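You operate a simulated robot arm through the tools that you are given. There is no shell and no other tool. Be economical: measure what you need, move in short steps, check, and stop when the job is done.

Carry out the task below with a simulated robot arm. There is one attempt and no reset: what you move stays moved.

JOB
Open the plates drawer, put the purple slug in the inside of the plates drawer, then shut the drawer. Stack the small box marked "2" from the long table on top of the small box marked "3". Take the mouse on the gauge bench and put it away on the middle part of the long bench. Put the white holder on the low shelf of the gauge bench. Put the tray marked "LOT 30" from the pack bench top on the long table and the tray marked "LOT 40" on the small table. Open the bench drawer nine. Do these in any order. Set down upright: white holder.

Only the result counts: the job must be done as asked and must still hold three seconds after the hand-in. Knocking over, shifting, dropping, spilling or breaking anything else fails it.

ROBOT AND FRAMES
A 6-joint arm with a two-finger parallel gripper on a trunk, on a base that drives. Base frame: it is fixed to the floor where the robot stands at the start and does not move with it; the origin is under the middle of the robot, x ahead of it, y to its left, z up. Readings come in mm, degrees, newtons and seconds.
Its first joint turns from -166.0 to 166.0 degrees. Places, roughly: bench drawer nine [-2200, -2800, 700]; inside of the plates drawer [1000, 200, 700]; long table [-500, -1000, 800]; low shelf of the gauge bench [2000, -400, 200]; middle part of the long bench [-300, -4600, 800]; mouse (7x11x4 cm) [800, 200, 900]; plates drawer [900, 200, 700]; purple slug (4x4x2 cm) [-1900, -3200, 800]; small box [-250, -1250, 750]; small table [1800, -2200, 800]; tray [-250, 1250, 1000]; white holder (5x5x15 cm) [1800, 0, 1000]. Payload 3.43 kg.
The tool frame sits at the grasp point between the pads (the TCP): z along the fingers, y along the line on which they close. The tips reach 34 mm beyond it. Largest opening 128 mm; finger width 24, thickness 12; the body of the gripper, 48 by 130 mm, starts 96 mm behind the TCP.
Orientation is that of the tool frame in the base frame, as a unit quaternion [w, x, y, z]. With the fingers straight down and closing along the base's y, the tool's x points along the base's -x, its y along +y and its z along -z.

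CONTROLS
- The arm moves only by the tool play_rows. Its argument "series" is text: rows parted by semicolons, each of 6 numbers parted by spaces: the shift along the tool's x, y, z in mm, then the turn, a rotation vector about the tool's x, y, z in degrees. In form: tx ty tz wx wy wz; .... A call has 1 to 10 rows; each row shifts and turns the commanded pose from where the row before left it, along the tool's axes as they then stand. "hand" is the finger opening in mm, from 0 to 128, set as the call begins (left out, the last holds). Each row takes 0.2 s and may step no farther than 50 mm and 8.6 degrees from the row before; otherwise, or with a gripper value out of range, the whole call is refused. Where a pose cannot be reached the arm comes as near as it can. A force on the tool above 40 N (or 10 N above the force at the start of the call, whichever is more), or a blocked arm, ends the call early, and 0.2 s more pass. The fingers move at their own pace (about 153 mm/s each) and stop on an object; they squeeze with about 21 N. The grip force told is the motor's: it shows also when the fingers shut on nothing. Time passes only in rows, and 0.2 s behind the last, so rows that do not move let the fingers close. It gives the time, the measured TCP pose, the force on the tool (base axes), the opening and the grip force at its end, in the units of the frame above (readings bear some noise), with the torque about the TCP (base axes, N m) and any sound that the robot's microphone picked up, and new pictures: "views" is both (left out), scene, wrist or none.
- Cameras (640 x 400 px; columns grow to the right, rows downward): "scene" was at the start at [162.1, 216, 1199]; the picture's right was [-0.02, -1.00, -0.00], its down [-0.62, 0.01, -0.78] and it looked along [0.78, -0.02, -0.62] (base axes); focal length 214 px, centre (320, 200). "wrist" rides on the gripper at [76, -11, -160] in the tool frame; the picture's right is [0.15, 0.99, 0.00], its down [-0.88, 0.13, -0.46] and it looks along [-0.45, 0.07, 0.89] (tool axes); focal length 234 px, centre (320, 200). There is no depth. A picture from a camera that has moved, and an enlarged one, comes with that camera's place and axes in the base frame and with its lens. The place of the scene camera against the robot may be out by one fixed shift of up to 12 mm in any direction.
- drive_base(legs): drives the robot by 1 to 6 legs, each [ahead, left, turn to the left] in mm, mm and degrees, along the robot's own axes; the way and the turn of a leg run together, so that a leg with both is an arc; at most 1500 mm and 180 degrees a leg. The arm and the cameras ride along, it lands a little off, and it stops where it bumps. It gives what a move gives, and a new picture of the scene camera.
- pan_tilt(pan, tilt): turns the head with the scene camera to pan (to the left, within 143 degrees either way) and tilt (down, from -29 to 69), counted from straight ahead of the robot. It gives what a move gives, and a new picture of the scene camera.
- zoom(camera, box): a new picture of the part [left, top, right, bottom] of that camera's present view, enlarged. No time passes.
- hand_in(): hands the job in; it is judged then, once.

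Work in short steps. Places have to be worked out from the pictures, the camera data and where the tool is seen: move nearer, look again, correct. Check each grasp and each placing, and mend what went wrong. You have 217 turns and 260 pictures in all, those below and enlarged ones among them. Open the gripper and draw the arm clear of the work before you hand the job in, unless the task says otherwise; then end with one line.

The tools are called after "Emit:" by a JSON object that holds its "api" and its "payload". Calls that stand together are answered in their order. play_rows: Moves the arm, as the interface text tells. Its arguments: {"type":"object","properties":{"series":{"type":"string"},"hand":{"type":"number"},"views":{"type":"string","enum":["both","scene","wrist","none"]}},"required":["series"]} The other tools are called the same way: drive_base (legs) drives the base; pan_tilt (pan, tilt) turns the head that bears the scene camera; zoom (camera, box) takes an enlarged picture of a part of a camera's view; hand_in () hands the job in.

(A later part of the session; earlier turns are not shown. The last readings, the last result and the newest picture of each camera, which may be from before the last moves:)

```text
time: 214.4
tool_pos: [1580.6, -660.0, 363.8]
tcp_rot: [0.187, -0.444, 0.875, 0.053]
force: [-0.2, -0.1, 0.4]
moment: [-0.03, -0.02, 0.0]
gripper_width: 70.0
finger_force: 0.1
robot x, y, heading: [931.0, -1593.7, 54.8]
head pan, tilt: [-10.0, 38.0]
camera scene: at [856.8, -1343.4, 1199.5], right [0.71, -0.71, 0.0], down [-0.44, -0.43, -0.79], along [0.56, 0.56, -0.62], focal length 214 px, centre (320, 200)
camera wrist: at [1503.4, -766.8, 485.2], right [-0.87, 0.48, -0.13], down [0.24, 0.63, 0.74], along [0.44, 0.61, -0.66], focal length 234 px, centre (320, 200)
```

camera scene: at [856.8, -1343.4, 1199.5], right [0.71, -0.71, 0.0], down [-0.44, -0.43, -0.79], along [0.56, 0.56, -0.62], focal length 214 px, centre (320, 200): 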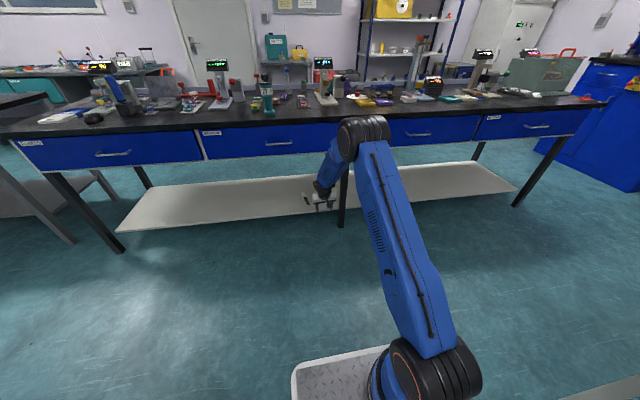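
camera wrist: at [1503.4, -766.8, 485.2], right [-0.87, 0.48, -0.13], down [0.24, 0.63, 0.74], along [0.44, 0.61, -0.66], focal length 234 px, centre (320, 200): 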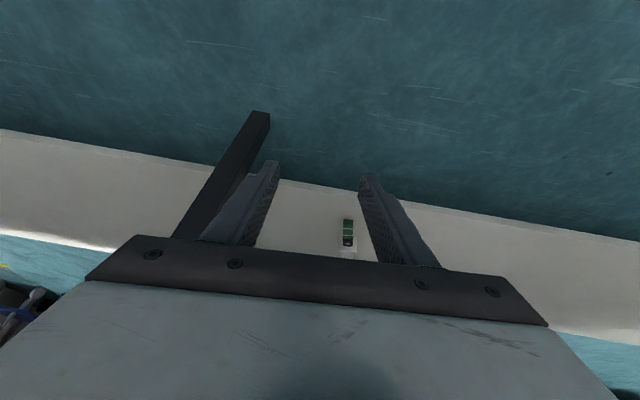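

Pose now follows commands. I level the tool to exactly vertical (small roll correction included).

Emit:
{"api": "play_rows", "payload": {"series": "0 0 0 -1.43 7.33 0;0 0 0 -1.43 7.33 0;0 0 0 -1.43 7.33 0;0 0 0 0 0 0"}}

```text
time: 215.4
tool_pos: [1580.5, -661.0, 363.7]
tcp_rot: [-0.001, -0.453, 0.892, -0.001]
force: [0.2, -0.1, 0.4]
moment: [0.0, 0.01, 0.0]
gripper_width: 69.8
finger_force: 0.1
robot x, y, heading: [934.7, -1596.7, 54.7]
head pan, tilt: [-10.0, 38.0]
camera scene: at [856.8, -1343.4, 1199.5], right [0.71, -0.71, 0.0], down [-0.44, -0.43, -0.79], along [0.56, 0.56, -0.62], focal length 214 px, centre (320, 200)
camera wrist: at [1543.8, -729.0, 524.9], right [-0.88, 0.47, 0.0], down [0.42, 0.79, 0.45], along [0.21, 0.4, -0.89], focal length 234 px, centre (320, 200)
```

scene: 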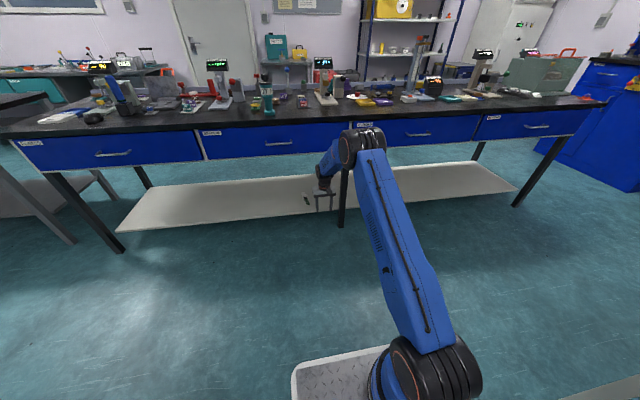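
wrist: 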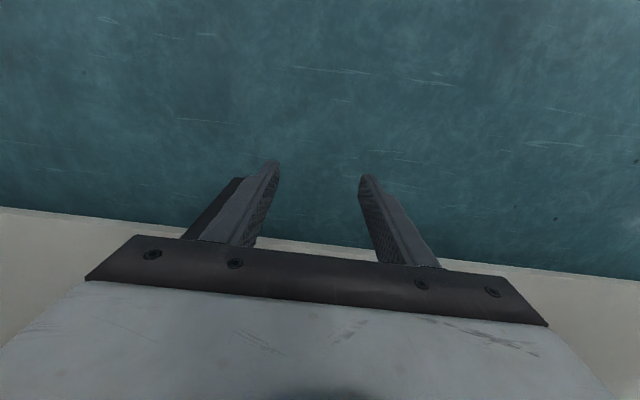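

Tool is vertical. I lower to z≈250, then slide under the drawers toward the holder with the yaw matched (~10°).

Emit:
{"api": "play_rows", "payload": {"series": "0 0 40 0 0 0;0 0 40 0 0 0;0 0 34 0 0 0;-35 20 0 0 0 0;-40 20 0 0 0 0;-40 20 0 0 0 0;-40 18 0 0 0 0;-35 0 0 0 0 0"}}

```text
time: 217.2
tool_pos: [1623.5, -469.5, 253.5]
tcp_rot: [0.0, -0.452, 0.892, -0.001]
force: [0.7, -0.2, 0.7]
moment: [0.0, 0.02, -0.04]
gripper_width: 70.2
finger_force: 0.0
out of reach, approached as far as the arm can: row 8
robot x, y, heading: [932.9, -1594.2, 54.9]
head pan, tilt: [-10.0, 38.0]
camera scene: at [856.5, -1343.6, 1199.5], right [0.71, -0.71, 0.0], down [-0.44, -0.43, -0.79], along [0.56, 0.56, -0.62], focal length 214 px, centre (320, 200)
camera wrist: at [1586.6, -538.9, 413.6], right [-0.88, 0.47, 0.0], down [0.41, 0.79, 0.46], along [0.21, 0.4, -0.89], focal length 234 px, centre (320, 200)
```

scene: 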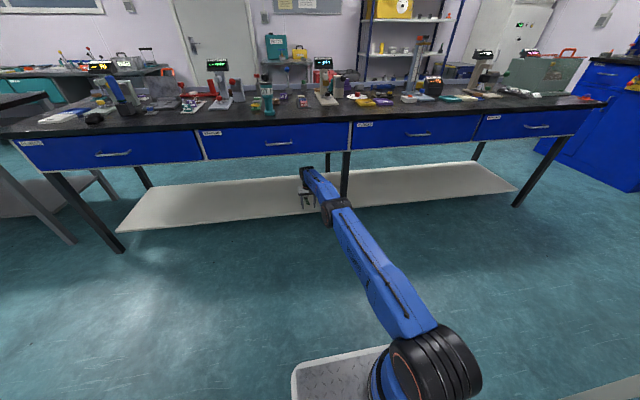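
wrist: 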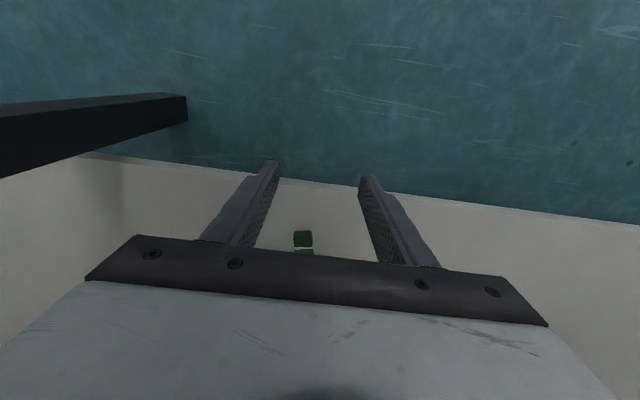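

At full stretch. I retract 60 mm, drive 150 mm ahead for a better configuration.

Emit:
{"api": "play_rows", "payload": {"series": "30 0 0 0 0 0;30 0 0 0 0 0", "views": "none"}}

Emit:
{"api": "drive_base", "payload": {"legs": [[140, 0, 0]]}}

Emit:
{"api": "play_rows", "payload": {"series": "0 0 0 0 0 -5;0 0 0 0 0 -5", "views": "wrist"}}

```text
time: 217.8
tool_pos: [1589.1, -519.4, 250.0]
tcp_rot: [-0.001, -0.451, 0.892, -0.002]
force: [0.8, -0.2, -0.4]
moment: [0.01, 0.02, -0.01]
gripper_width: 70.1
finger_force: 0.0
robot x, y, heading: [930.8, -1593.5, 54.7]
head pan, tilt: [-10.0, 38.0]
```

```text
time: 219.1
tool_pos: [1670.8, -405.2, 250.2]
tcp_rot: [0.001, -0.45, 0.893, 0.0]
force: [0.6, 0.1, 0.3]
moment: [-0.01, 0.02, -0.03]
gripper_width: 70.1
finger_force: 0.1
robot x, y, heading: [1013.7, -1481.8, 54.5]
head pan, tilt: [-10.0, 38.0]
camera scene: at [937.8, -1229.2, 1199.4], right [0.7, -0.71, 0.0], down [-0.44, -0.43, -0.79], along [0.56, 0.55, -0.62], focal length 214 px, centre (320, 200)
```

scene: 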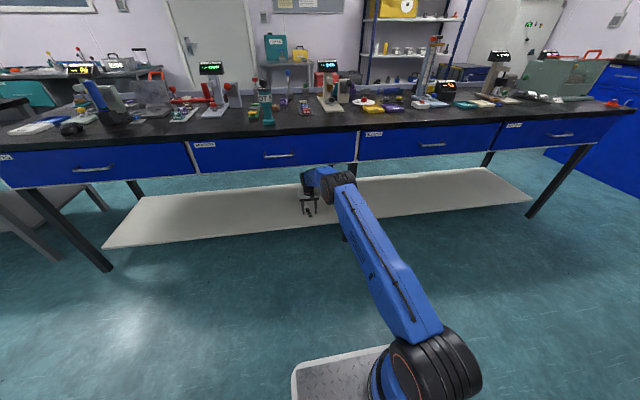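

```text
time: 219.7
tool_pos: [1672.8, -405.6, 250.5]
tcp_rot: [0.002, -0.528, 0.849, -0.001]
force: [-0.3, 0.2, 0.0]
moment: [0.01, 0.03, 0.03]
gripper_width: 69.9
finger_force: 0.2
robot x, y, heading: [1012.3, -1480.3, 55.1]
head pan, tilt: [-10.0, 38.0]
camera wrist: at [1647.2, -479.6, 411.2], right [-0.95, 0.31, 0.0], down [0.27, 0.85, 0.46], along [0.14, 0.43, -0.89], focal length 234 px, centre (320, 200)
```

wrist: 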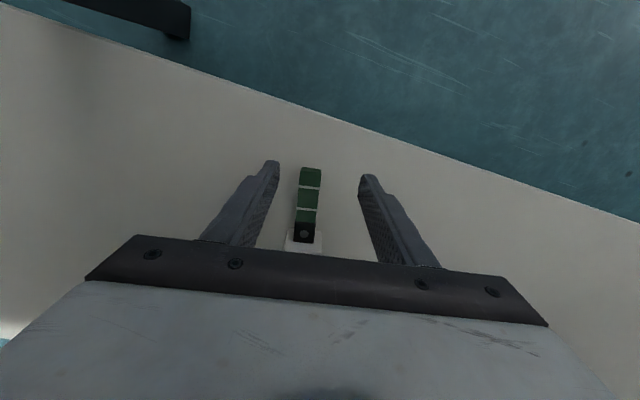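

Holder axis heading ≈65°, base end ≈[1680,-407]. I move 64 mm ahead over the upper body and go down 25 mm, then check.

Emit:
{"api": "play_rows", "payload": {"series": "-32 -3 0 0 0 0;-32 -3 0 0 0 0;0 0 12 0 0 0;0 0 13 0 0 0", "views": "wrist"}}

```text
time: 220.7
tool_pos: [1702.5, -356.9, 226.2]
tcp_rot: [0.0, -0.527, 0.85, -0.002]
force: [-0.6, 0.0, 1.4]
moment: [-0.01, 0.01, 0.0]
gripper_width: 70.4
finger_force: 0.1
out of reach, approached as far as the arm can: row 2
robot x, y, heading: [1012.9, -1482.0, 54.7]
head pan, tilt: [-10.0, 38.0]
camera wrist: at [1677.5, -430.8, 387.5], right [-0.95, 0.31, 0.0], down [0.27, 0.85, 0.45], along [0.14, 0.43, -0.89], focal length 234 px, centre (320, 200)
```

wrist: 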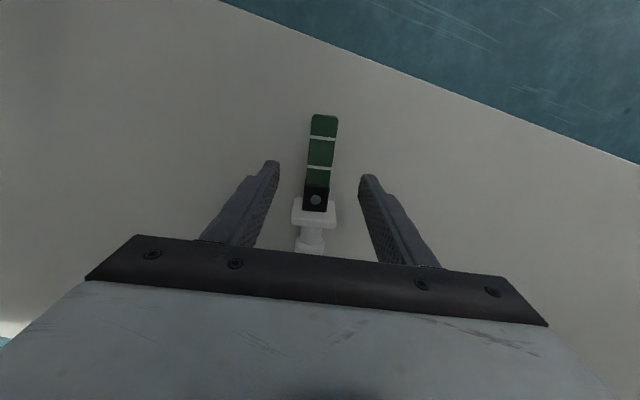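

Near the stretch limit again; retract 80, drive ahead 90.

Emit:
{"api": "play_rows", "payload": {"series": "0 0 -15 0 0 0;40 0 0 0 0 0;40 0 0 0 0 0", "views": "none"}}

Emit:
{"api": "drive_base", "payload": {"legs": [[95, 0, 0]]}}

Emit:
{"api": "play_rows", "payload": {"series": "0 0 0 0 0 0", "views": "wrist"}}

```text
time: 221.5
tool_pos: [1668.3, -426.0, 243.0]
tcp_rot: [0.001, -0.527, 0.85, 0.0]
force: [0.1, 0.0, 0.7]
moment: [-0.01, 0.01, -0.01]
gripper_width: 69.8
finger_force: 0.1
robot x, y, heading: [1014.3, -1483.6, 54.8]
head pan, tilt: [-10.0, 38.0]
```

```text
time: 222.7
tool_pos: [1698.1, -383.5, 206.3]
tcp_rot: [-0.021, -0.529, 0.848, -0.014]
force: [-0.3, 0.4, 0.7]
moment: [-0.03, 0.0, 0.04]
gripper_width: 70.0
finger_force: 0.0
robot x, y, heading: [1054.6, -1415.3, 54.7]
head pan, tilt: [-10.0, 38.0]
stopped in leg 1: the robot was blocked; the commanded pose is now the measured one
camera scene: at [982.5, -1168.1, 1199.4], right [0.7, -0.71, 0.0], down [-0.44, -0.43, -0.79], along [0.56, 0.55, -0.62], focal length 214 px, centre (320, 200)
```

scene: 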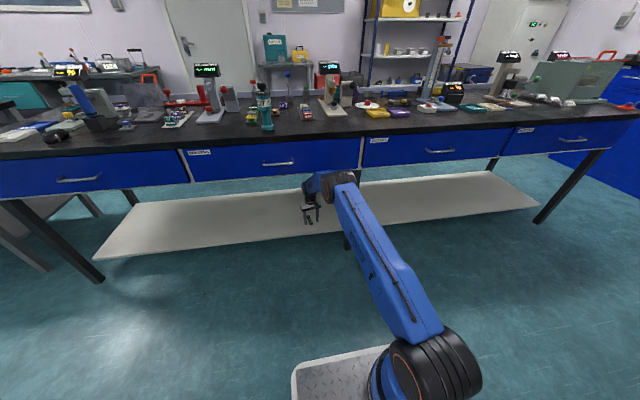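

```text
time: 223.1
tool_pos: [1696.6, -384.2, 206.4]
tcp_rot: [-0.022, -0.529, 0.848, -0.015]
force: [0.6, 0.3, -0.3]
moment: [-0.03, 0.02, -0.01]
gripper_width: 70.1
finger_force: 0.2
robot x, y, heading: [1057.5, -1416.1, 54.8]
head pan, tilt: [-10.0, 38.0]
camera wrist: at [1676.9, -451.4, 370.3], right [-0.95, 0.3, 0.01], down [0.28, 0.87, 0.41], along [0.12, 0.39, -0.91], focal length 234 px, centre (320, 200)
```

wrist: 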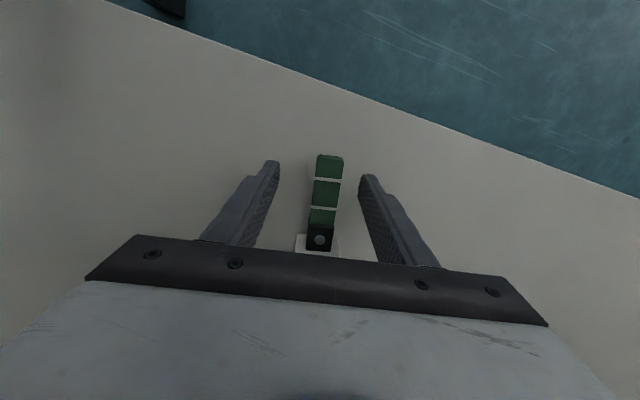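

The forearm bumped the bench front. I back off 35 mm, then reach forward again.

Emit:
{"api": "drive_base", "payload": {"legs": [[-40, 0, 0]]}}

Emit:
{"api": "play_rows", "payload": {"series": "0 0 -5 1 -3 0;-15 0 0 0 0 0;-20 0 0 0 0 0;-20 0 0 0 0 0", "views": "both"}}

```text
time: 224.0
tool_pos: [1673.4, -418.8, 205.9]
tcp_rot: [-0.021, -0.529, 0.848, -0.014]
force: [-0.7, -0.3, 0.2]
moment: [0.01, -0.01, 0.04]
gripper_width: 70.0
finger_force: 0.0
robot x, y, heading: [1035.6, -1453.1, 54.5]
head pan, tilt: [-10.0, 38.0]
camera scene: at [959.3, -1200.8, 1199.4], right [0.7, -0.71, 0.0], down [-0.44, -0.43, -0.79], along [0.56, 0.55, -0.62], focal length 214 px, centre (320, 200)
```

scene: 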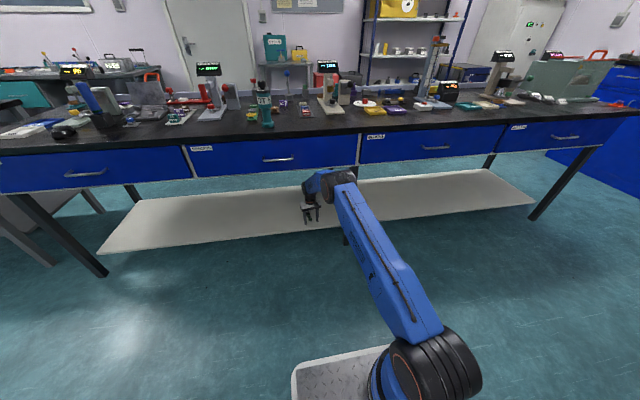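

```text
time: 225.0
tool_pos: [1698.0, -367.3, 213.0]
tcp_rot: [0.005, -0.53, 0.848, -0.008]
force: [0.2, 0.5, 0.3]
moment: [0.0, 0.0, -0.02]
gripper_width: 69.9
finger_force: 0.0
robot x, y, heading: [1034.6, -1455.8, 54.6]
head pan, tilt: [-10.0, 38.0]
camera scene: at [959.2, -1201.0, 1199.5], right [0.7, -0.71, 0.0], down [-0.44, -0.43, -0.79], along [0.56, 0.55, -0.62], focal length 214 px, centre (320, 200)
camera wrist: at [1671.5, -440.4, 372.8], right [-0.95, 0.3, -0.02], down [0.26, 0.85, 0.45], along [0.15, 0.43, -0.89], focal length 234 px, centre (320, 200)
```

scene: 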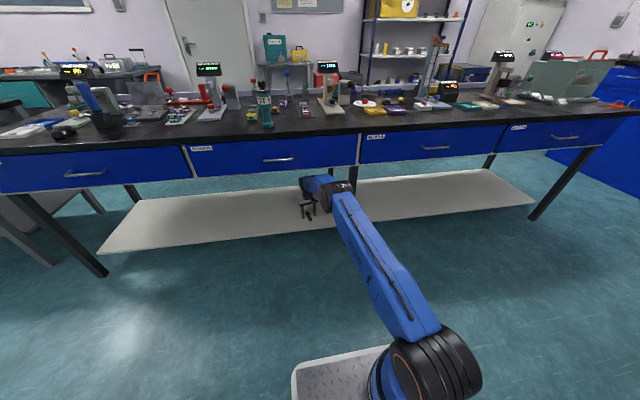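
wrist: 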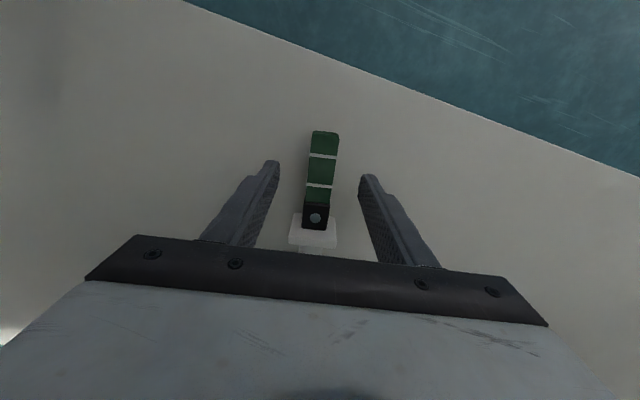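

Well straddled. Forward 15, down 9, then close.

Emit:
{"api": "play_rows", "payload": {"series": "-15 0 0 0 0 0;0 0 5 0 0 0;0 0 4 0 0 0", "views": "none"}}

Emit:
{"api": "play_rows", "payload": {"series": "0 0 0 0 0 0;0 0 0 0 0 0;0 0 0 0 0 0", "hand": 10, "views": "wrist"}}

```text
time: 225.8
tool_pos: [1705.9, -354.9, 202.0]
tcp_rot: [0.005, -0.529, 0.849, -0.008]
force: [-0.9, 0.7, -0.2]
moment: [0.0, 0.0, 0.0]
gripper_width: 70.1
finger_force: 0.1
robot x, y, heading: [1032.9, -1449.6, 54.6]
head pan, tilt: [-10.0, 38.0]
```

```text
time: 226.6
tool_pos: [1705.4, -354.8, 203.7]
tcp_rot: [0.005, -0.529, 0.849, -0.008]
force: [-0.3, -0.1, 2.2]
moment: [0.07, 0.02, 0.01]
gripper_width: 23.4
finger_force: 20.6
robot x, y, heading: [1041.4, -1451.7, 54.5]
head pan, tilt: [-10.0, 38.0]
camera wrist: at [1678.7, -426.8, 363.3], right [-0.95, 0.3, -0.02], down [0.26, 0.85, 0.45], along [0.15, 0.43, -0.89], focal length 234 px, centre (320, 200)
```

wrist: 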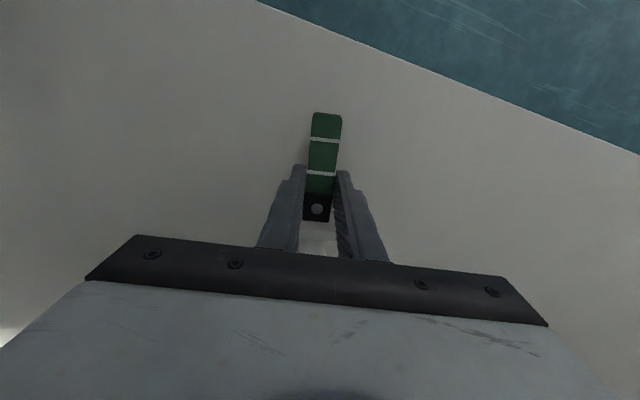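

Gripped firmly on the body (23 mm). I lift, draw back 150 mm in the arm's plane.

Emit:
{"api": "play_rows", "payload": {"series": "0 0 -10 0 0 0;0 0 -20 -1 0 0;0 0 -25 0 0 0;25 0 0 0 0 0;35 0 0 0 0 0;35 0 0 0 0 0;35 0 0 0 0 0;25 0 0 0 0 0"}}

```text
time: 228.4
tool_pos: [1636.9, -493.1, 256.7]
tcp_rot: [0.002, -0.529, 0.849, -0.001]
force: [-0.1, -0.8, -1.5]
moment: [-0.01, 0.03, 0.0]
gripper_width: 23.3
finger_force: 20.8
robot x, y, heading: [1032.7, -1449.8, 54.6]
head pan, tilt: [-10.0, 38.0]
camera scene: at [959.4, -1200.7, 1199.4], right [0.7, -0.71, 0.0], down [-0.44, -0.43, -0.79], along [0.56, 0.55, -0.62], focal length 214 px, centre (320, 200)
camera wrist: at [1613.7, -567.9, 417.5], right [-0.95, 0.3, 0.0], down [0.27, 0.85, 0.46], along [0.14, 0.43, -0.89], focal length 234 px, centre (320, 200)
```

scene: 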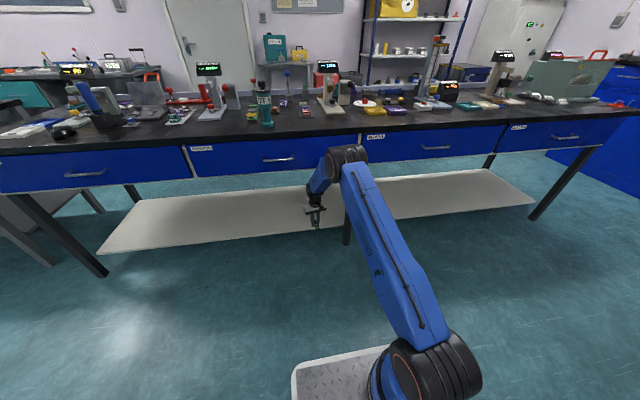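
wrist: 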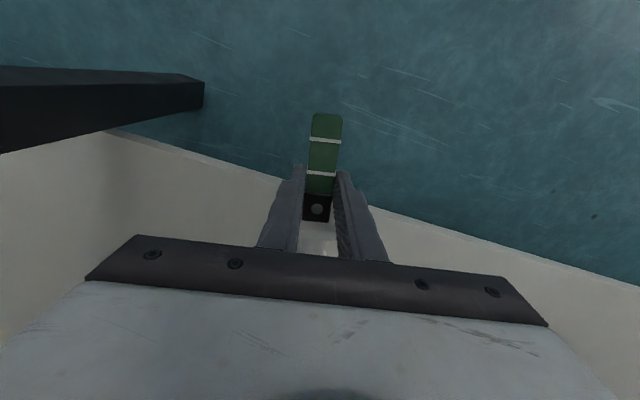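

Now I pitch the tool up in steps of 7.5°.

Emit:
{"api": "play_rows", "payload": {"series": "0 0 0 0 -7.5 0;0 0 0 0 -7.5 0;0 0 0 0 -7.5 0;0 0 0 0 -7.5 0;0 0 0 0 -7.5 0;0 0 0 0 -7.5 0", "views": "scene"}}

```text
time: 229.8
tool_pos: [1635.3, -495.4, 257.3]
tcp_rot: [0.327, -0.488, 0.783, 0.202]
force: [-0.2, 0.4, -1.0]
moment: [-0.06, 0.04, 0.0]
gripper_width: 23.6
finger_force: 21.1
robot x, y, heading: [1035.0, -1452.5, 54.9]
head pan, tilt: [-10.0, 38.0]
camera scene: at [959.2, -1200.9, 1199.5], right [0.7, -0.71, 0.0], down [-0.44, -0.43, -0.79], along [0.56, 0.55, -0.62], focal length 214 px, centre (320, 200)
```

scene: 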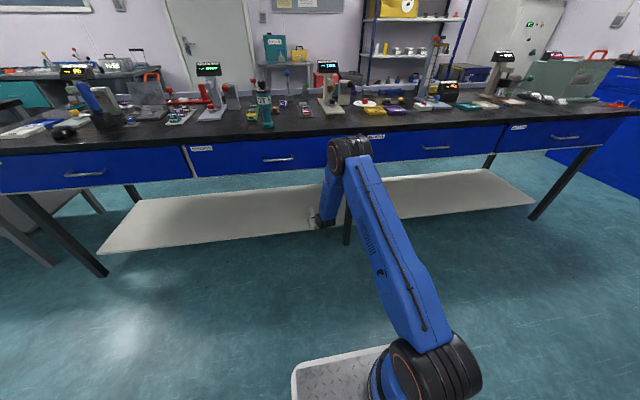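

Passed smoothly to 45°. Continue to horizontal.

Emit:
{"api": "play_rows", "payload": {"series": "0 0 0 0 -7.5 0;0 0 0 0 -7.5 0;0 0 0 0 -7.5 0;0 0 0 0 -7.5 0;0 0 0 0 -7.5 0;0 0 0 0 -7.5 0"}}

Emit:
{"api": "zoom", "payload": {"camera": "scene", "box": [280, 150, 370, 250]}}

```text
time: 231.2
tool_pos: [1636.9, -494.0, 257.7]
tcp_rot: [0.601, -0.374, 0.598, 0.375]
force: [-1.0, -0.1, -0.4]
moment: [-0.07, 0.01, 0.0]
gripper_width: 23.4
finger_force: 20.8
robot x, y, heading: [1036.0, -1454.2, 54.7]
head pan, tilt: [-10.0, 38.0]
camera scene: at [959.2, -1200.9, 1199.5], right [0.7, -0.71, 0.0], down [-0.44, -0.43, -0.79], along [0.56, 0.55, -0.62], focal length 214 px, centre (320, 200)
camera wrist: at [1576.3, -643.0, 182.4], right [-0.89, 0.44, -0.15], down [-0.32, -0.35, 0.88], along [0.33, 0.83, 0.45], focal length 234 px, centre (320, 200)
```

scene: 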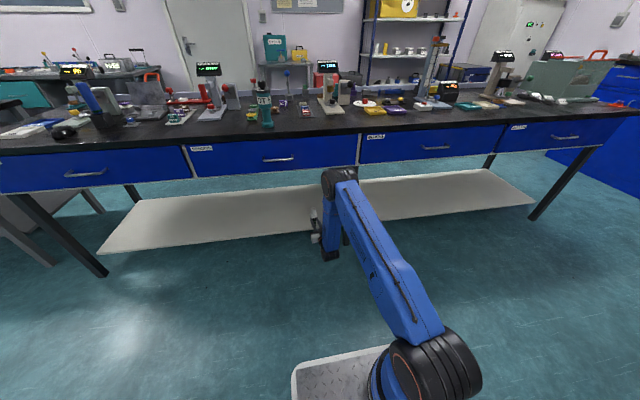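
wrist: 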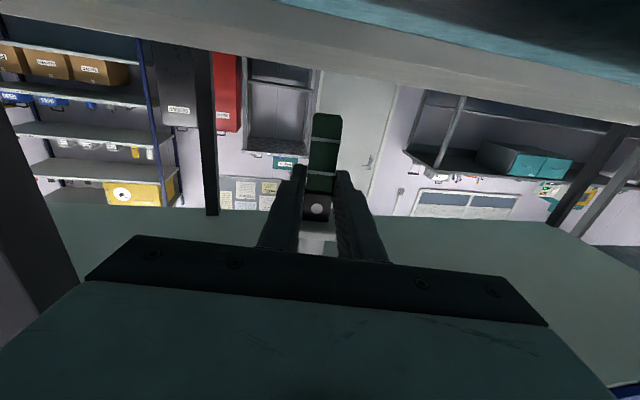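

```text
4.00 times, centred on (325, 200) of scene
camera zoom: at [959.2, -1200.9, 1199.5], right [0.7, -0.71, 0.0], down [-0.44, -0.43, -0.79], along [0.56, 0.55, -0.62], focal length 858 px, centre (300, 200)
```

zoom: 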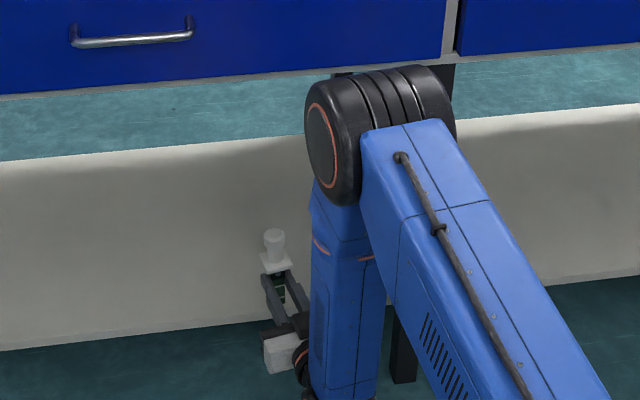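

The holder looks upright. I zoom harder to judge any lean.

Emit:
{"api": "zoom", "payload": {"camera": "scene", "box": [300, 200, 340, 240]}}

```text
10.00 times, centred on (320, 220) of scene
camera zoom: at [959.2, -1200.9, 1199.5], right [0.7, -0.71, 0.0], down [-0.44, -0.43, -0.79], along [0.56, 0.55, -0.62], focal length 2145 px, centre (320, 0)
```

zoom: 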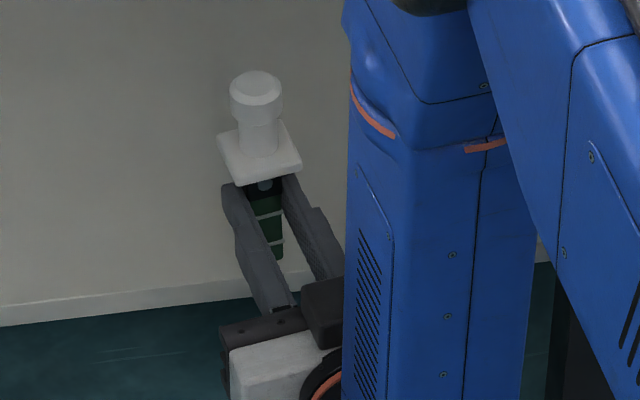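

The holder's lean is within a few degrees. I carry it 65 mm forward over the shelf, then lower to touch and use the contact moment to judge the lean.

Emit:
{"api": "play_rows", "payload": {"series": "0 0 20 0 0 0;0 0 25 0 0 0;0 0 20 0 0 0;10 0 0 0 0 0;6 0 0 0 0 0;4 0 0 0 0 0", "views": "wrist"}}

```text
time: 232.6
tool_pos: [1666.5, -434.8, 236.8]
tcp_rot: [0.6, -0.375, 0.599, 0.374]
force: [0.1, 1.1, -0.4]
moment: [-0.01, -0.01, 0.01]
gripper_width: 23.3
finger_force: 20.6
robot x, y, heading: [1037.3, -1451.5, 54.5]
head pan, tilt: [-10.0, 38.0]
camera wrist: at [1605.0, -584.1, 162.7], right [-0.89, 0.44, -0.15], down [-0.32, -0.35, 0.88], along [0.33, 0.83, 0.45], focal length 234 px, centre (320, 200)
```

wrist: 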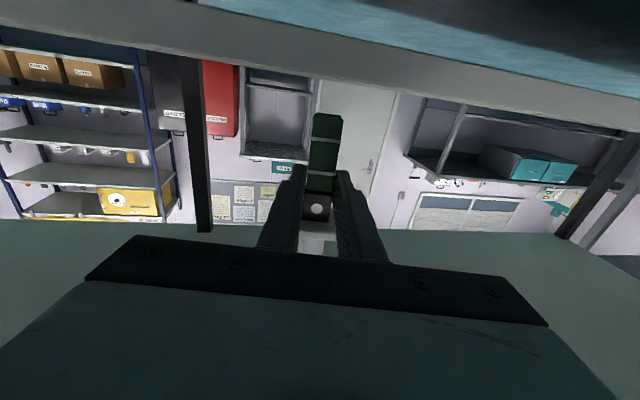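

Shelf top is z≈161 by this view; holder base ≈185. Lower 18 mm, then in fine steps.

Emit:
{"api": "play_rows", "payload": {"series": "8 0 0 0 0 0;6 0 0 0 0 0;4 0 0 0 0 0", "views": "none"}}

Emit:
{"api": "play_rows", "payload": {"series": "2 0 0 0 0 0;1.5 0 0 0 0 0", "views": "none"}}

```text
time: 233.4
tool_pos: [1665.5, -435.2, 220.2]
tcp_rot: [0.6, -0.374, 0.6, 0.374]
force: [-0.1, -0.3, -1.7]
moment: [-0.01, -0.01, 0.0]
gripper_width: 23.5
finger_force: 21.2
robot x, y, heading: [1037.3, -1454.4, 54.9]
head pan, tilt: [-10.0, 38.0]
```

```text
time: 234.0
tool_pos: [1665.7, -436.7, 216.0]
tcp_rot: [0.6, -0.374, 0.6, 0.374]
force: [-1.1, 0.2, -1.2]
moment: [-0.01, 0.02, 0.02]
gripper_width: 23.7
finger_force: 20.9
robot x, y, heading: [1040.0, -1453.7, 54.5]
head pan, tilt: [-10.0, 38.0]
```

Emit:
{"api": "play_rows", "payload": {"series": "2 0 0 0 0 0;1.5 0 0 0 0 0", "views": "none"}}

```text
time: 234.6
tool_pos: [1665.4, -435.5, 215.1]
tcp_rot: [0.601, -0.374, 0.599, 0.375]
force: [2.0, -2.7, 13.9]
moment: [0.19, -0.07, -0.04]
gripper_width: 23.3
finger_force: 20.4
robot x, y, heading: [1031.6, -1453.2, 54.6]
head pan, tilt: [-10.0, 38.0]
```

Contact lies 12 mm to the left of the axis: the holder leans a bit left. I lift 3 mm, roll +2°, and touch again.

Emit:
{"api": "play_rows", "payload": {"series": "-3 0 0 0 0 0;0 0 0 0 0 2;2 0 0 0 0 0;1.5 0 0 0 0 0", "views": "none"}}

```text
time: 235.6
tool_pos: [1664.9, -435.0, 213.5]
tcp_rot: [0.595, -0.364, 0.605, 0.385]
force: [-3.4, -1.6, 18.3]
moment: [0.16, -0.13, 0.05]
gripper_width: 23.5
finger_force: 21.3
robot x, y, heading: [1038.2, -1452.2, 54.6]
head pan, tilt: [-10.0, 38.0]
```

Now slightly over to the right; +1° is right. I also test the pitch: +4° nose-down.

Emit:
{"api": "play_rows", "payload": {"series": "-4 0 0 0 0 0;0 0 0 0 4 -1;2 0 0 0 0 0;1.5 0 0 0 0 0", "views": "none"}}

```text
time: 236.6
tool_pos: [1665.8, -434.0, 214.1]
tcp_rot: [0.577, -0.382, 0.623, 0.366]
force: [1.2, 1.4, 17.5]
moment: [0.49, -0.31, -0.01]
gripper_width: 23.9
finger_force: 20.8
robot x, y, heading: [1035.3, -1450.3, 54.3]
head pan, tilt: [-10.0, 38.0]
```

Roll is flat now. I pitch 3° further to find the crossing.

Emit:
{"api": "play_rows", "payload": {"series": "-4 0 0 0 0 0;0 0 0 0 3 0;2.5 0 0 0 0 0;1.5 0 0 0 0 0", "views": "wrist"}}

```text
time: 237.6
tool_pos: [1665.5, -434.6, 213.4]
tcp_rot: [0.56, -0.392, 0.637, 0.357]
force: [0.6, 1.1, 18.3]
moment: [0.43, -0.19, -0.03]
gripper_width: 23.6
finger_force: 20.6
robot x, y, heading: [1035.3, -1451.0, 54.5]
head pan, tilt: [-10.0, 38.0]
camera wrist: at [1600.1, -591.4, 158.2], right [-0.9, 0.42, -0.13], down [-0.26, -0.26, 0.93], along [0.36, 0.87, 0.34], focal length 234 px, centre (320, 200)
```

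wrist: 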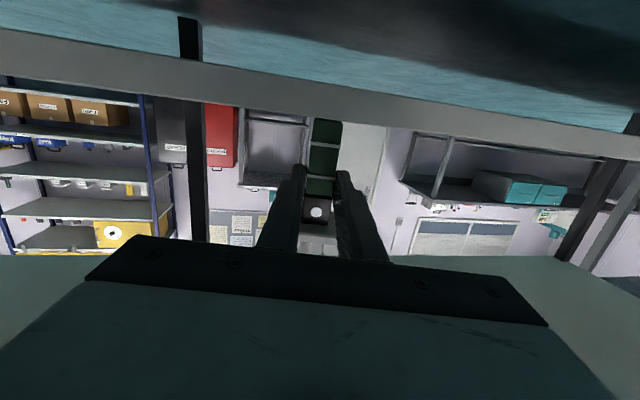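

Contact is now central in roll and steady in pitch: the base has settled flat. I ease half a millimetre and open just a little.

Emit:
{"api": "play_rows", "payload": {"series": "-0.7 0 0 0 0 0;0 0 0 0 0 0", "views": "none"}}

Emit:
{"api": "play_rows", "payload": {"series": "0 0 0 0 0 0;0 0 0 0 0 0;0 0 0 0 0 0;0 0 0 0 0 0", "hand": 32, "views": "wrist"}}

```text
time: 238.2
tool_pos: [1665.8, -435.3, 214.0]
tcp_rot: [0.559, -0.392, 0.638, 0.356]
force: [0.3, 2.1, 17.4]
moment: [0.4, -0.17, 0.01]
gripper_width: 23.5
finger_force: 20.9
robot x, y, heading: [1034.2, -1451.9, 54.4]
head pan, tilt: [-10.0, 38.0]
```

```text
time: 239.2
tool_pos: [1665.8, -435.0, 213.6]
tcp_rot: [0.56, -0.391, 0.638, 0.355]
force: [-0.7, 0.0, -0.3]
moment: [0.01, -0.01, -0.03]
gripper_width: 32.4
finger_force: 0.2
robot x, y, heading: [1033.7, -1456.3, 54.5]
head pan, tilt: [-10.0, 38.0]
camera wrist: at [1600.3, -592.0, 157.3], right [-0.9, 0.42, -0.13], down [-0.26, -0.26, 0.93], along [0.36, 0.87, 0.34], focal length 234 px, centre (320, 200)
```

wrist: 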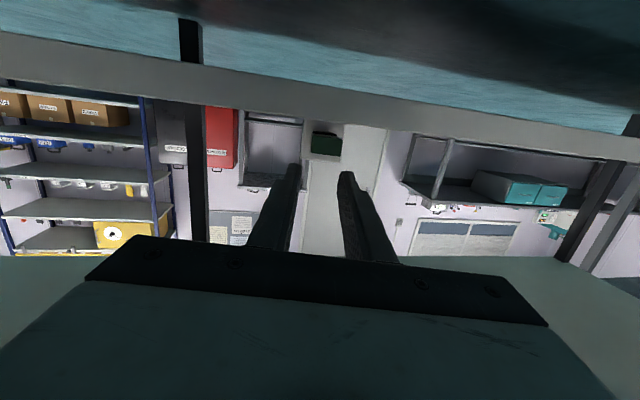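

It toppled forward again, so it had been leaning away all along (lying with the cap lower). I back out, turn the tool down, and regrasp with the proper correction.

Emit:
{"api": "play_rows", "payload": {"series": "0 0 -40 0 0 0;0 0 -45 0 0 0;-40 0 0 0 0 0;0 0 0 0 7.5 0;0 0 0 0 7.5 0;0 0 0 0 7.5 0;0 0 0 0 7.5 0;0 0 0 0 7.5 0;0 0 0 0 7.5 0;0 0 0 0 7.5 0", "hand": 70, "views": "none"}}

Emit:
{"api": "play_rows", "payload": {"series": "0 0 0 0 7.5 0;0 0 0 0 7.5 0;0 0 0 0 7.5 0;0 0 0 0 7.5 0;0 0 0 0 0.5 0;0 0 0 0 0 0"}}

```text
time: 241.4
tool_pos: [1630.7, -507.1, 263.7]
tcp_rot: [0.218, -0.509, 0.82, 0.145]
force: [0.0, 0.2, 0.4]
moment: [-0.03, -0.01, -0.01]
gripper_width: 70.4
finger_force: 0.0
robot x, y, heading: [1036.6, -1450.3, 54.5]
head pan, tilt: [-10.0, 38.0]
```

```text
time: 242.8
tool_pos: [1634.2, -508.4, 262.1]
tcp_rot: [0.029, -0.525, 0.85, 0.018]
force: [-0.2, 0.1, 0.1]
moment: [0.02, 0.03, -0.02]
gripper_width: 70.0
finger_force: 0.0
out of reach, approached as far as the arm can: row 1
robot x, y, heading: [1031.3, -1451.2, 54.7]
head pan, tilt: [-10.0, 38.0]
camera scene: at [959.2, -1200.9, 1199.4], right [0.7, -0.71, 0.0], down [-0.44, -0.43, -0.79], along [0.56, 0.55, -0.62], focal length 214 px, centre (320, 200)
camera wrist: at [1605.2, -592.4, 417.0], right [-0.95, 0.31, -0.01], down [0.26, 0.82, 0.52], along [0.17, 0.49, -0.86], focal length 234 px, centre (320, 200)
```

scene: 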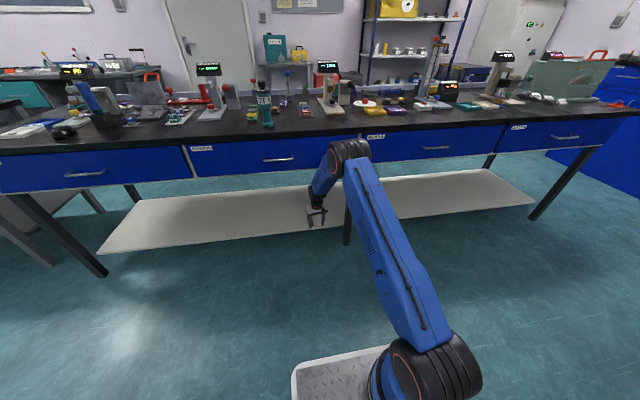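
wrist: 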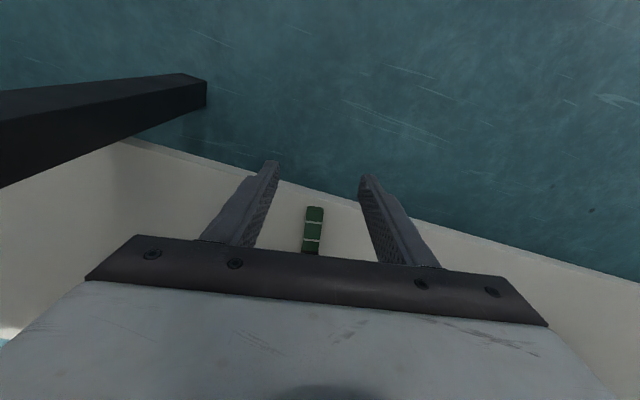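

I straighten to vertical, and move 60 mm ahead for a second view.

Emit:
{"api": "play_rows", "payload": {"series": "0 0 0 0 3.9 0;-30 0 0 0 0 0;-30 0 0 0 0 0", "views": "wrist"}}

Emit:
{"api": "zoom", "payload": {"camera": "wrist", "box": [260, 120, 380, 270]}}

```text
time: 243.6
tool_pos: [1661.4, -455.6, 261.4]
tcp_rot: [0.001, -0.527, 0.85, 0.002]
force: [-0.4, 0.3, 1.2]
moment: [-0.03, 0.04, 0.0]
gripper_width: 70.1
finger_force: 0.2
robot x, y, heading: [1035.7, -1454.5, 54.5]
head pan, tilt: [-10.0, 38.0]
camera wrist: at [1636.7, -528.1, 421.5], right [-0.95, 0.31, 0.0], down [0.28, 0.84, 0.46], along [0.14, 0.44, -0.89], focal length 234 px, centre (320, 200)
```

wrist: 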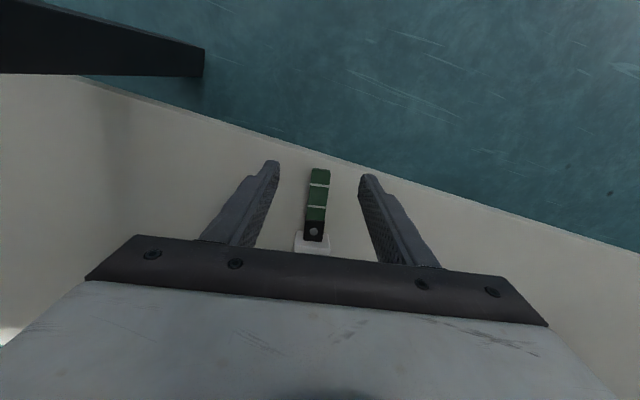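

```text
2.67 times, centred on (320, 195) of wrist
camera zoom: at [1636.7, -528.1, 421.5], right [-0.95, 0.31, 0.0], down [0.28, 0.84, 0.46], along [0.14, 0.44, -0.89], focal length 624 px, centre (320, 213)
```

zoom: 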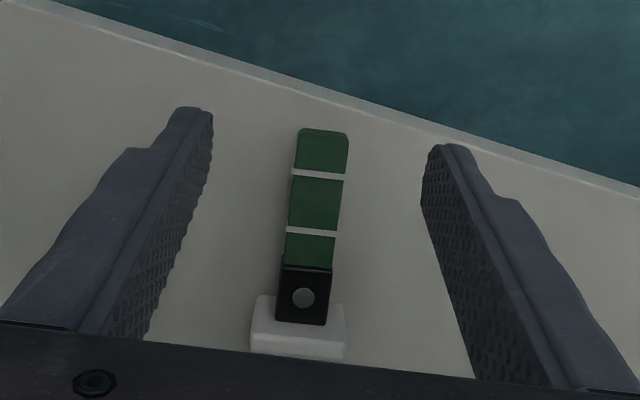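

Contact readings, taken together, say the first pitch (tool level) was upright and my +7° tipped it. I regrasp the same way: 63 mm ahead, 4 left, then down.

Emit:
{"api": "play_rows", "payload": {"series": "-32 2 0 0 0 0;-31 2 0 0 0 0;0 0 20 0 0 0;0 0 20 0 0 0;0 0 12 0 0 0;0 0 5 0 0 0", "views": "wrist"}}

```text
time: 245.0
tool_pos: [1686.6, -397.6, 205.9]
tcp_rot: [0.002, -0.527, 0.85, 0.001]
force: [0.8, -0.6, -0.2]
moment: [0.02, -0.01, -0.02]
gripper_width: 69.9
finger_force: 0.0
robot x, y, heading: [1034.9, -1454.5, 54.5]
head pan, tilt: [-10.0, 38.0]
camera wrist: at [1661.5, -471.2, 365.9], right [-0.95, 0.31, 0.0], down [0.28, 0.84, 0.46], along [0.14, 0.44, -0.89], focal length 234 px, centre (320, 200)
```

wrist: 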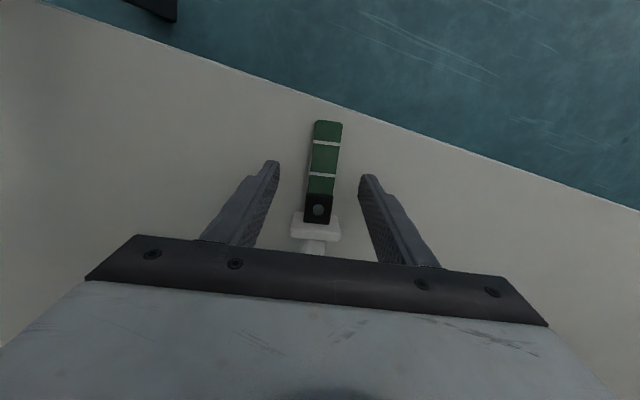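

Same geometry as before. Close, lift, and draw back.

Emit:
{"api": "play_rows", "payload": {"series": "-2 0 2 0 0 0;0 0 0 0 0 0;0 0 0 0 0 0;0 0 0 0 0 0", "hand": 10, "views": "none"}}

Emit:
{"api": "play_rows", "payload": {"series": "0 0 -10 0 0 0;0 0 -20 0 0 0;0 0 -25 0 0 0;25 0 0 0 0 0;35 0 0 0 0 0;35 0 0 0 0 0;25 0 0 0 0 0", "views": "wrist"}}

```text
time: 246.0
tool_pos: [1686.3, -395.6, 204.3]
tcp_rot: [0.002, -0.526, 0.85, 0.001]
force: [0.5, 2.3, 7.5]
moment: [0.38, -0.12, 0.03]
gripper_width: 23.1
finger_force: 21.9
robot x, y, heading: [1032.5, -1455.4, 54.3]
head pan, tilt: [-10.0, 38.0]
```

```text
time: 247.6
tool_pos: [1633.2, -501.9, 258.7]
tcp_rot: [0.002, -0.527, 0.85, 0.001]
force: [-0.3, -0.6, -1.3]
moment: [-0.02, -0.04, 0.04]
gripper_width: 23.4
finger_force: 20.7
robot x, y, heading: [1038.5, -1453.1, 54.4]
head pan, tilt: [-10.0, 38.0]
camera wrist: at [1608.4, -576.5, 419.0], right [-0.95, 0.31, 0.0], down [0.28, 0.84, 0.46], along [0.14, 0.44, -0.89], focal length 234 px, centre (320, 200)
```

wrist: 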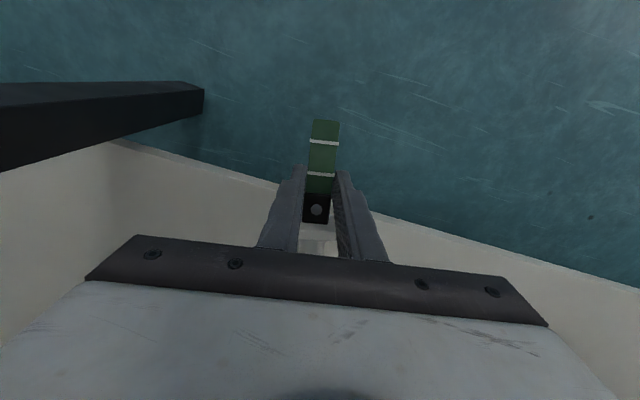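

Held. I pitch up to level again.

Emit:
{"api": "play_rows", "payload": {"series": "0 0 0 0 -7.5 0;0 0 0 0 -7.5 0;0 0 0 0 -7.5 0;0 0 0 0 -7.5 0;0 0 0 0 -7.5 0;0 0 0 0 -7.5 0;0 0 0 0 -7.5 0;0 0 0 0 -7.5 0;0 0 0 0 -7.5 0;0 0 0 0 -7.5 0", "views": "none"}}

Emit:
{"api": "play_rows", "payload": {"series": "0 0 0 0 -7.5 0;0 0 0 0 -7.5 0;0 0 0 0 0 1;0 0 20 0 0 0", "views": "wrist"}}

Emit:
{"api": "zoom", "payload": {"camera": "scene", "box": [300, 195, 340, 235]}}

```text
time: 249.8
tool_pos: [1633.6, -502.0, 259.3]
tcp_rot: [0.519, -0.416, 0.674, 0.321]
force: [0.2, 0.2, -0.4]
moment: [-0.04, 0.03, -0.01]
gripper_width: 23.3
finger_force: 21.0
robot x, y, heading: [1033.2, -1451.7, 54.2]
head pan, tilt: [-10.0, 38.0]
```

```text
time: 250.8
tool_pos: [1641.9, -484.9, 259.4]
tcp_rot: [0.599, -0.366, 0.604, 0.378]
force: [0.1, 0.4, -1.1]
moment: [-0.02, 0.02, 0.01]
gripper_width: 23.1
finger_force: 21.0
robot x, y, heading: [1036.1, -1455.2, 54.5]
head pan, tilt: [-10.0, 38.0]
camera wrist: at [1579.1, -633.0, 182.8], right [-0.89, 0.44, -0.13], down [-0.31, -0.36, 0.88], along [0.34, 0.82, 0.46], focal length 234 px, centre (320, 200)
```

wrist: 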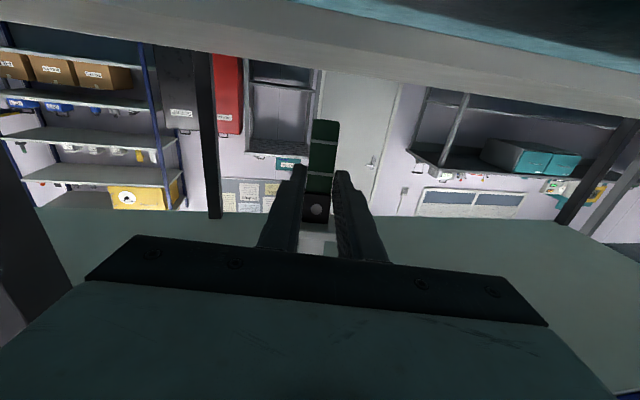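

```text
10.00 times, centred on (320, 215) of scene
camera zoom: at [959.3, -1200.8, 1199.4], right [0.7, -0.71, 0.0], down [-0.44, -0.43, -0.79], along [0.56, 0.55, -0.62], focal length 2145 px, centre (320, 50)
```

zoom: 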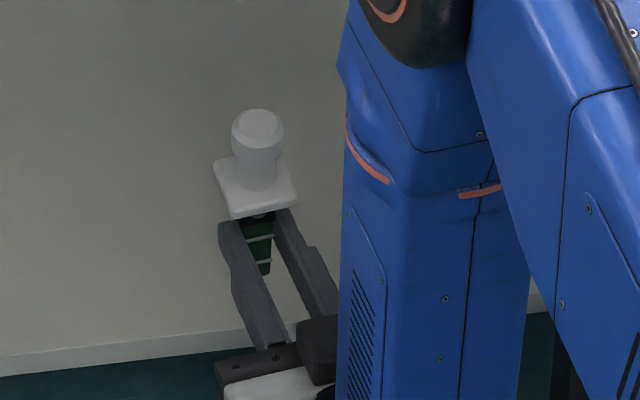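

Compared with the previous attempt the holder now leans back ~7.5°. I pitch +7.5° to cancel that and advance over the shelf.

Emit:
{"api": "play_rows", "payload": {"series": "0 0 0 0 7.5 0;0 0 25 0 0 0;0 0 25 0 0 0;0 0 0 0 0 0", "views": "none"}}

Emit:
{"api": "zoom", "payload": {"camera": "scene", "box": [300, 190, 340, 230]}}

```text
time: 251.8
tool_pos: [1664.9, -441.0, 253.0]
tcp_rot: [0.559, -0.39, 0.641, 0.354]
force: [0.0, 0.0, -0.9]
moment: [0.01, 0.0, 0.01]
gripper_width: 23.3
finger_force: 21.2
robot x, y, heading: [1033.7, -1450.3, 54.6]
head pan, tilt: [-10.0, 38.0]
```

```text
10.00 times, centred on (320, 210) of scene
camera zoom: at [959.3, -1200.8, 1199.4], right [0.7, -0.71, 0.0], down [-0.44, -0.43, -0.79], along [0.56, 0.55, -0.62], focal length 2145 px, centre (320, 100)
```

zoom: 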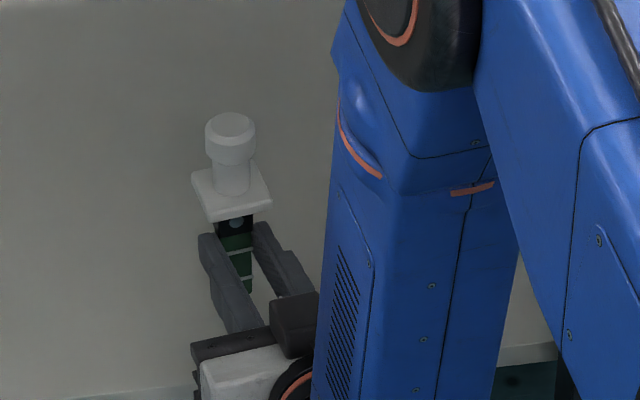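

Looks upright now. Lower 33 mm, then touch gently.

Emit:
{"api": "play_rows", "payload": {"series": "15 0 2 0 0 0;12 0 1.6 0 0 0;6 0 0.8 0 0 0", "views": "none"}}

Emit:
{"api": "play_rows", "payload": {"series": "2 0 0.3 0 0 0;1.5 0 0.2 0 0 0", "views": "none"}}

```text
time: 252.6
tool_pos: [1664.3, -440.3, 217.9]
tcp_rot: [0.559, -0.39, 0.642, 0.353]
force: [-0.7, -0.5, -1.3]
moment: [-0.05, 0.02, -0.02]
gripper_width: 23.3
finger_force: 21.3
robot x, y, heading: [1034.4, -1451.0, 54.6]
head pan, tilt: [-10.0, 38.0]
```

```text
time: 253.2
tool_pos: [1663.8, -440.1, 215.8]
tcp_rot: [0.559, -0.39, 0.641, 0.353]
force: [-0.4, 0.0, -0.4]
moment: [-0.02, 0.03, 0.02]
gripper_width: 23.3
finger_force: 20.4
robot x, y, heading: [1036.1, -1449.7, 54.4]
head pan, tilt: [-10.0, 38.0]
```

Emit:
{"api": "play_rows", "payload": {"series": "1.5 0 0.2 0 0 0;1.2 0 0.2 0 0 0", "views": "none"}}

```text
time: 253.8
tool_pos: [1662.7, -439.2, 212.5]
tcp_rot: [0.558, -0.39, 0.642, 0.352]
force: [-0.1, -0.1, 2.0]
moment: [0.05, 0.04, 0.02]
gripper_width: 23.4
finger_force: 21.3
robot x, y, heading: [1035.7, -1450.5, 54.4]
head pan, tilt: [-10.0, 38.0]
```

Emit:
{"api": "play_rows", "payload": {"series": "1.2 0 0.15 0 0 0;0 0 0 0 0 0", "views": "none"}}

```text
time: 254.4
tool_pos: [1664.9, -439.8, 214.0]
tcp_rot: [0.559, -0.39, 0.641, 0.354]
force: [1.3, -1.6, 10.8]
moment: [0.21, -0.08, -0.03]
gripper_width: 23.3
finger_force: 21.1
robot x, y, heading: [1035.2, -1452.4, 54.6]
head pan, tilt: [-10.0, 38.0]
```

Emit:
{"api": "play_rows", "payload": {"series": "-4 0 -0.5 0 0 0;0 0 0 0 -3 0;2.5 0 0.3 0 0 0;2.2 0 0.2 0 0 0;0 0 0 0 0 0", "views": "none"}}

Emit:
{"api": "play_rows", "payload": {"series": "0 0 0 0 0 0", "views": "none"}}

```text
time: 255.6
tool_pos: [1663.6, -439.0, 209.8]
tcp_rot: [0.576, -0.38, 0.626, 0.363]
force: [0.7, -0.2, 4.0]
moment: [0.05, 0.01, 0.01]
gripper_width: 23.6
finger_force: 21.0
robot x, y, heading: [1035.7, -1448.9, 54.4]
head pan, tilt: [-10.0, 38.0]
```

```text
time: 256.0
tool_pos: [1663.3, -439.2, 211.7]
tcp_rot: [0.575, -0.381, 0.627, 0.363]
force: [-0.5, 0.3, 3.9]
moment: [0.17, -0.03, -0.03]
gripper_width: 23.3
finger_force: 21.8
robot x, y, heading: [1035.7, -1450.7, 54.7]
head pan, tilt: [-10.0, 38.0]
```

Emit:
{"api": "play_rows", "payload": {"series": "1.5 0 0.2 0 0 0;0 0 0 0 0 0", "views": "none"}}

Emit:
{"api": "play_rows", "payload": {"series": "0 0 0 0 0 0", "views": "none"}}

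Emit:
{"api": "zoom", "payload": {"camera": "scene", "box": [300, 190, 340, 230]}}

```text
time: 256.6
tool_pos: [1663.7, -438.2, 210.8]
tcp_rot: [0.576, -0.38, 0.626, 0.364]
force: [-1.0, -0.7, 17.7]
moment: [0.47, -0.17, 0.02]
gripper_width: 23.0
finger_force: 21.1
robot x, y, heading: [1032.9, -1454.7, 54.3]
head pan, tilt: [-10.0, 38.0]
```

```text
time: 257.0
tool_pos: [1663.3, -439.1, 209.8]
tcp_rot: [0.575, -0.381, 0.625, 0.365]
force: [0.2, 1.2, 18.8]
moment: [0.52, -0.28, 0.01]
gripper_width: 23.4
finger_force: 20.6
robot x, y, heading: [1039.5, -1453.1, 54.5]
head pan, tilt: [-10.0, 38.0]
```

```text
10.00 times, centred on (320, 210) of scene
camera zoom: at [958.8, -1201.5, 1199.6], right [0.7, -0.71, 0.0], down [-0.44, -0.43, -0.79], along [0.56, 0.55, -0.62], focal length 2145 px, centre (320, 100)
```

zoom: 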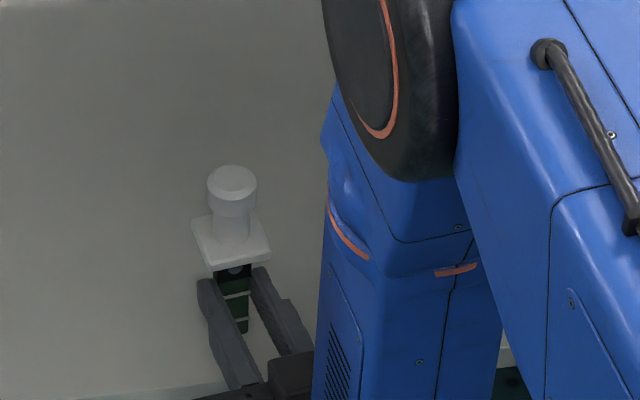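

By the picture the holder is now ~5° back of my reference; I settle on +2° from here, press lightly, and release.

Emit:
{"api": "play_rows", "payload": {"series": "-4 0 -0.4 0 0 0;0 0 0 0 2 0;2 0 0.2 0 0 0;1.2 0 0.1 0 0 0;0 0 0 0 0 0", "views": "none"}}

Emit:
{"api": "zoom", "payload": {"camera": "scene", "box": [300, 190, 340, 230]}}

```text
time: 258.2
tool_pos: [1663.2, -439.7, 211.3]
tcp_rot: [0.565, -0.386, 0.636, 0.357]
force: [-0.7, -3.3, 15.4]
moment: [0.22, -0.18, 0.0]
gripper_width: 23.5
finger_force: 21.0
robot x, y, heading: [1034.1, -1455.8, 54.5]
head pan, tilt: [-10.0, 38.0]
```

```text
10.00 times, centred on (320, 210) of scene
camera zoom: at [958.9, -1201.5, 1199.6], right [0.7, -0.71, 0.0], down [-0.44, -0.43, -0.79], along [0.56, 0.55, -0.62], focal length 2145 px, centre (320, 100)
```

zoom: 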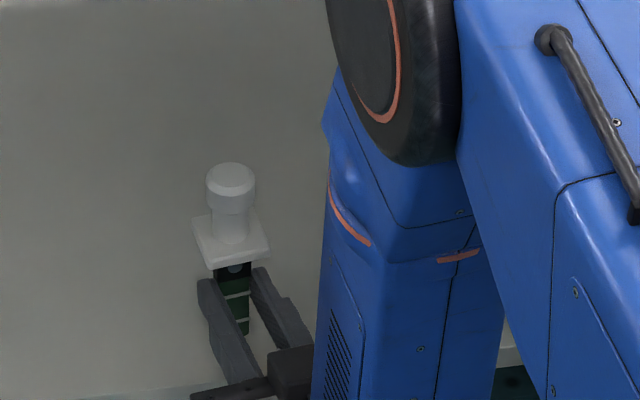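

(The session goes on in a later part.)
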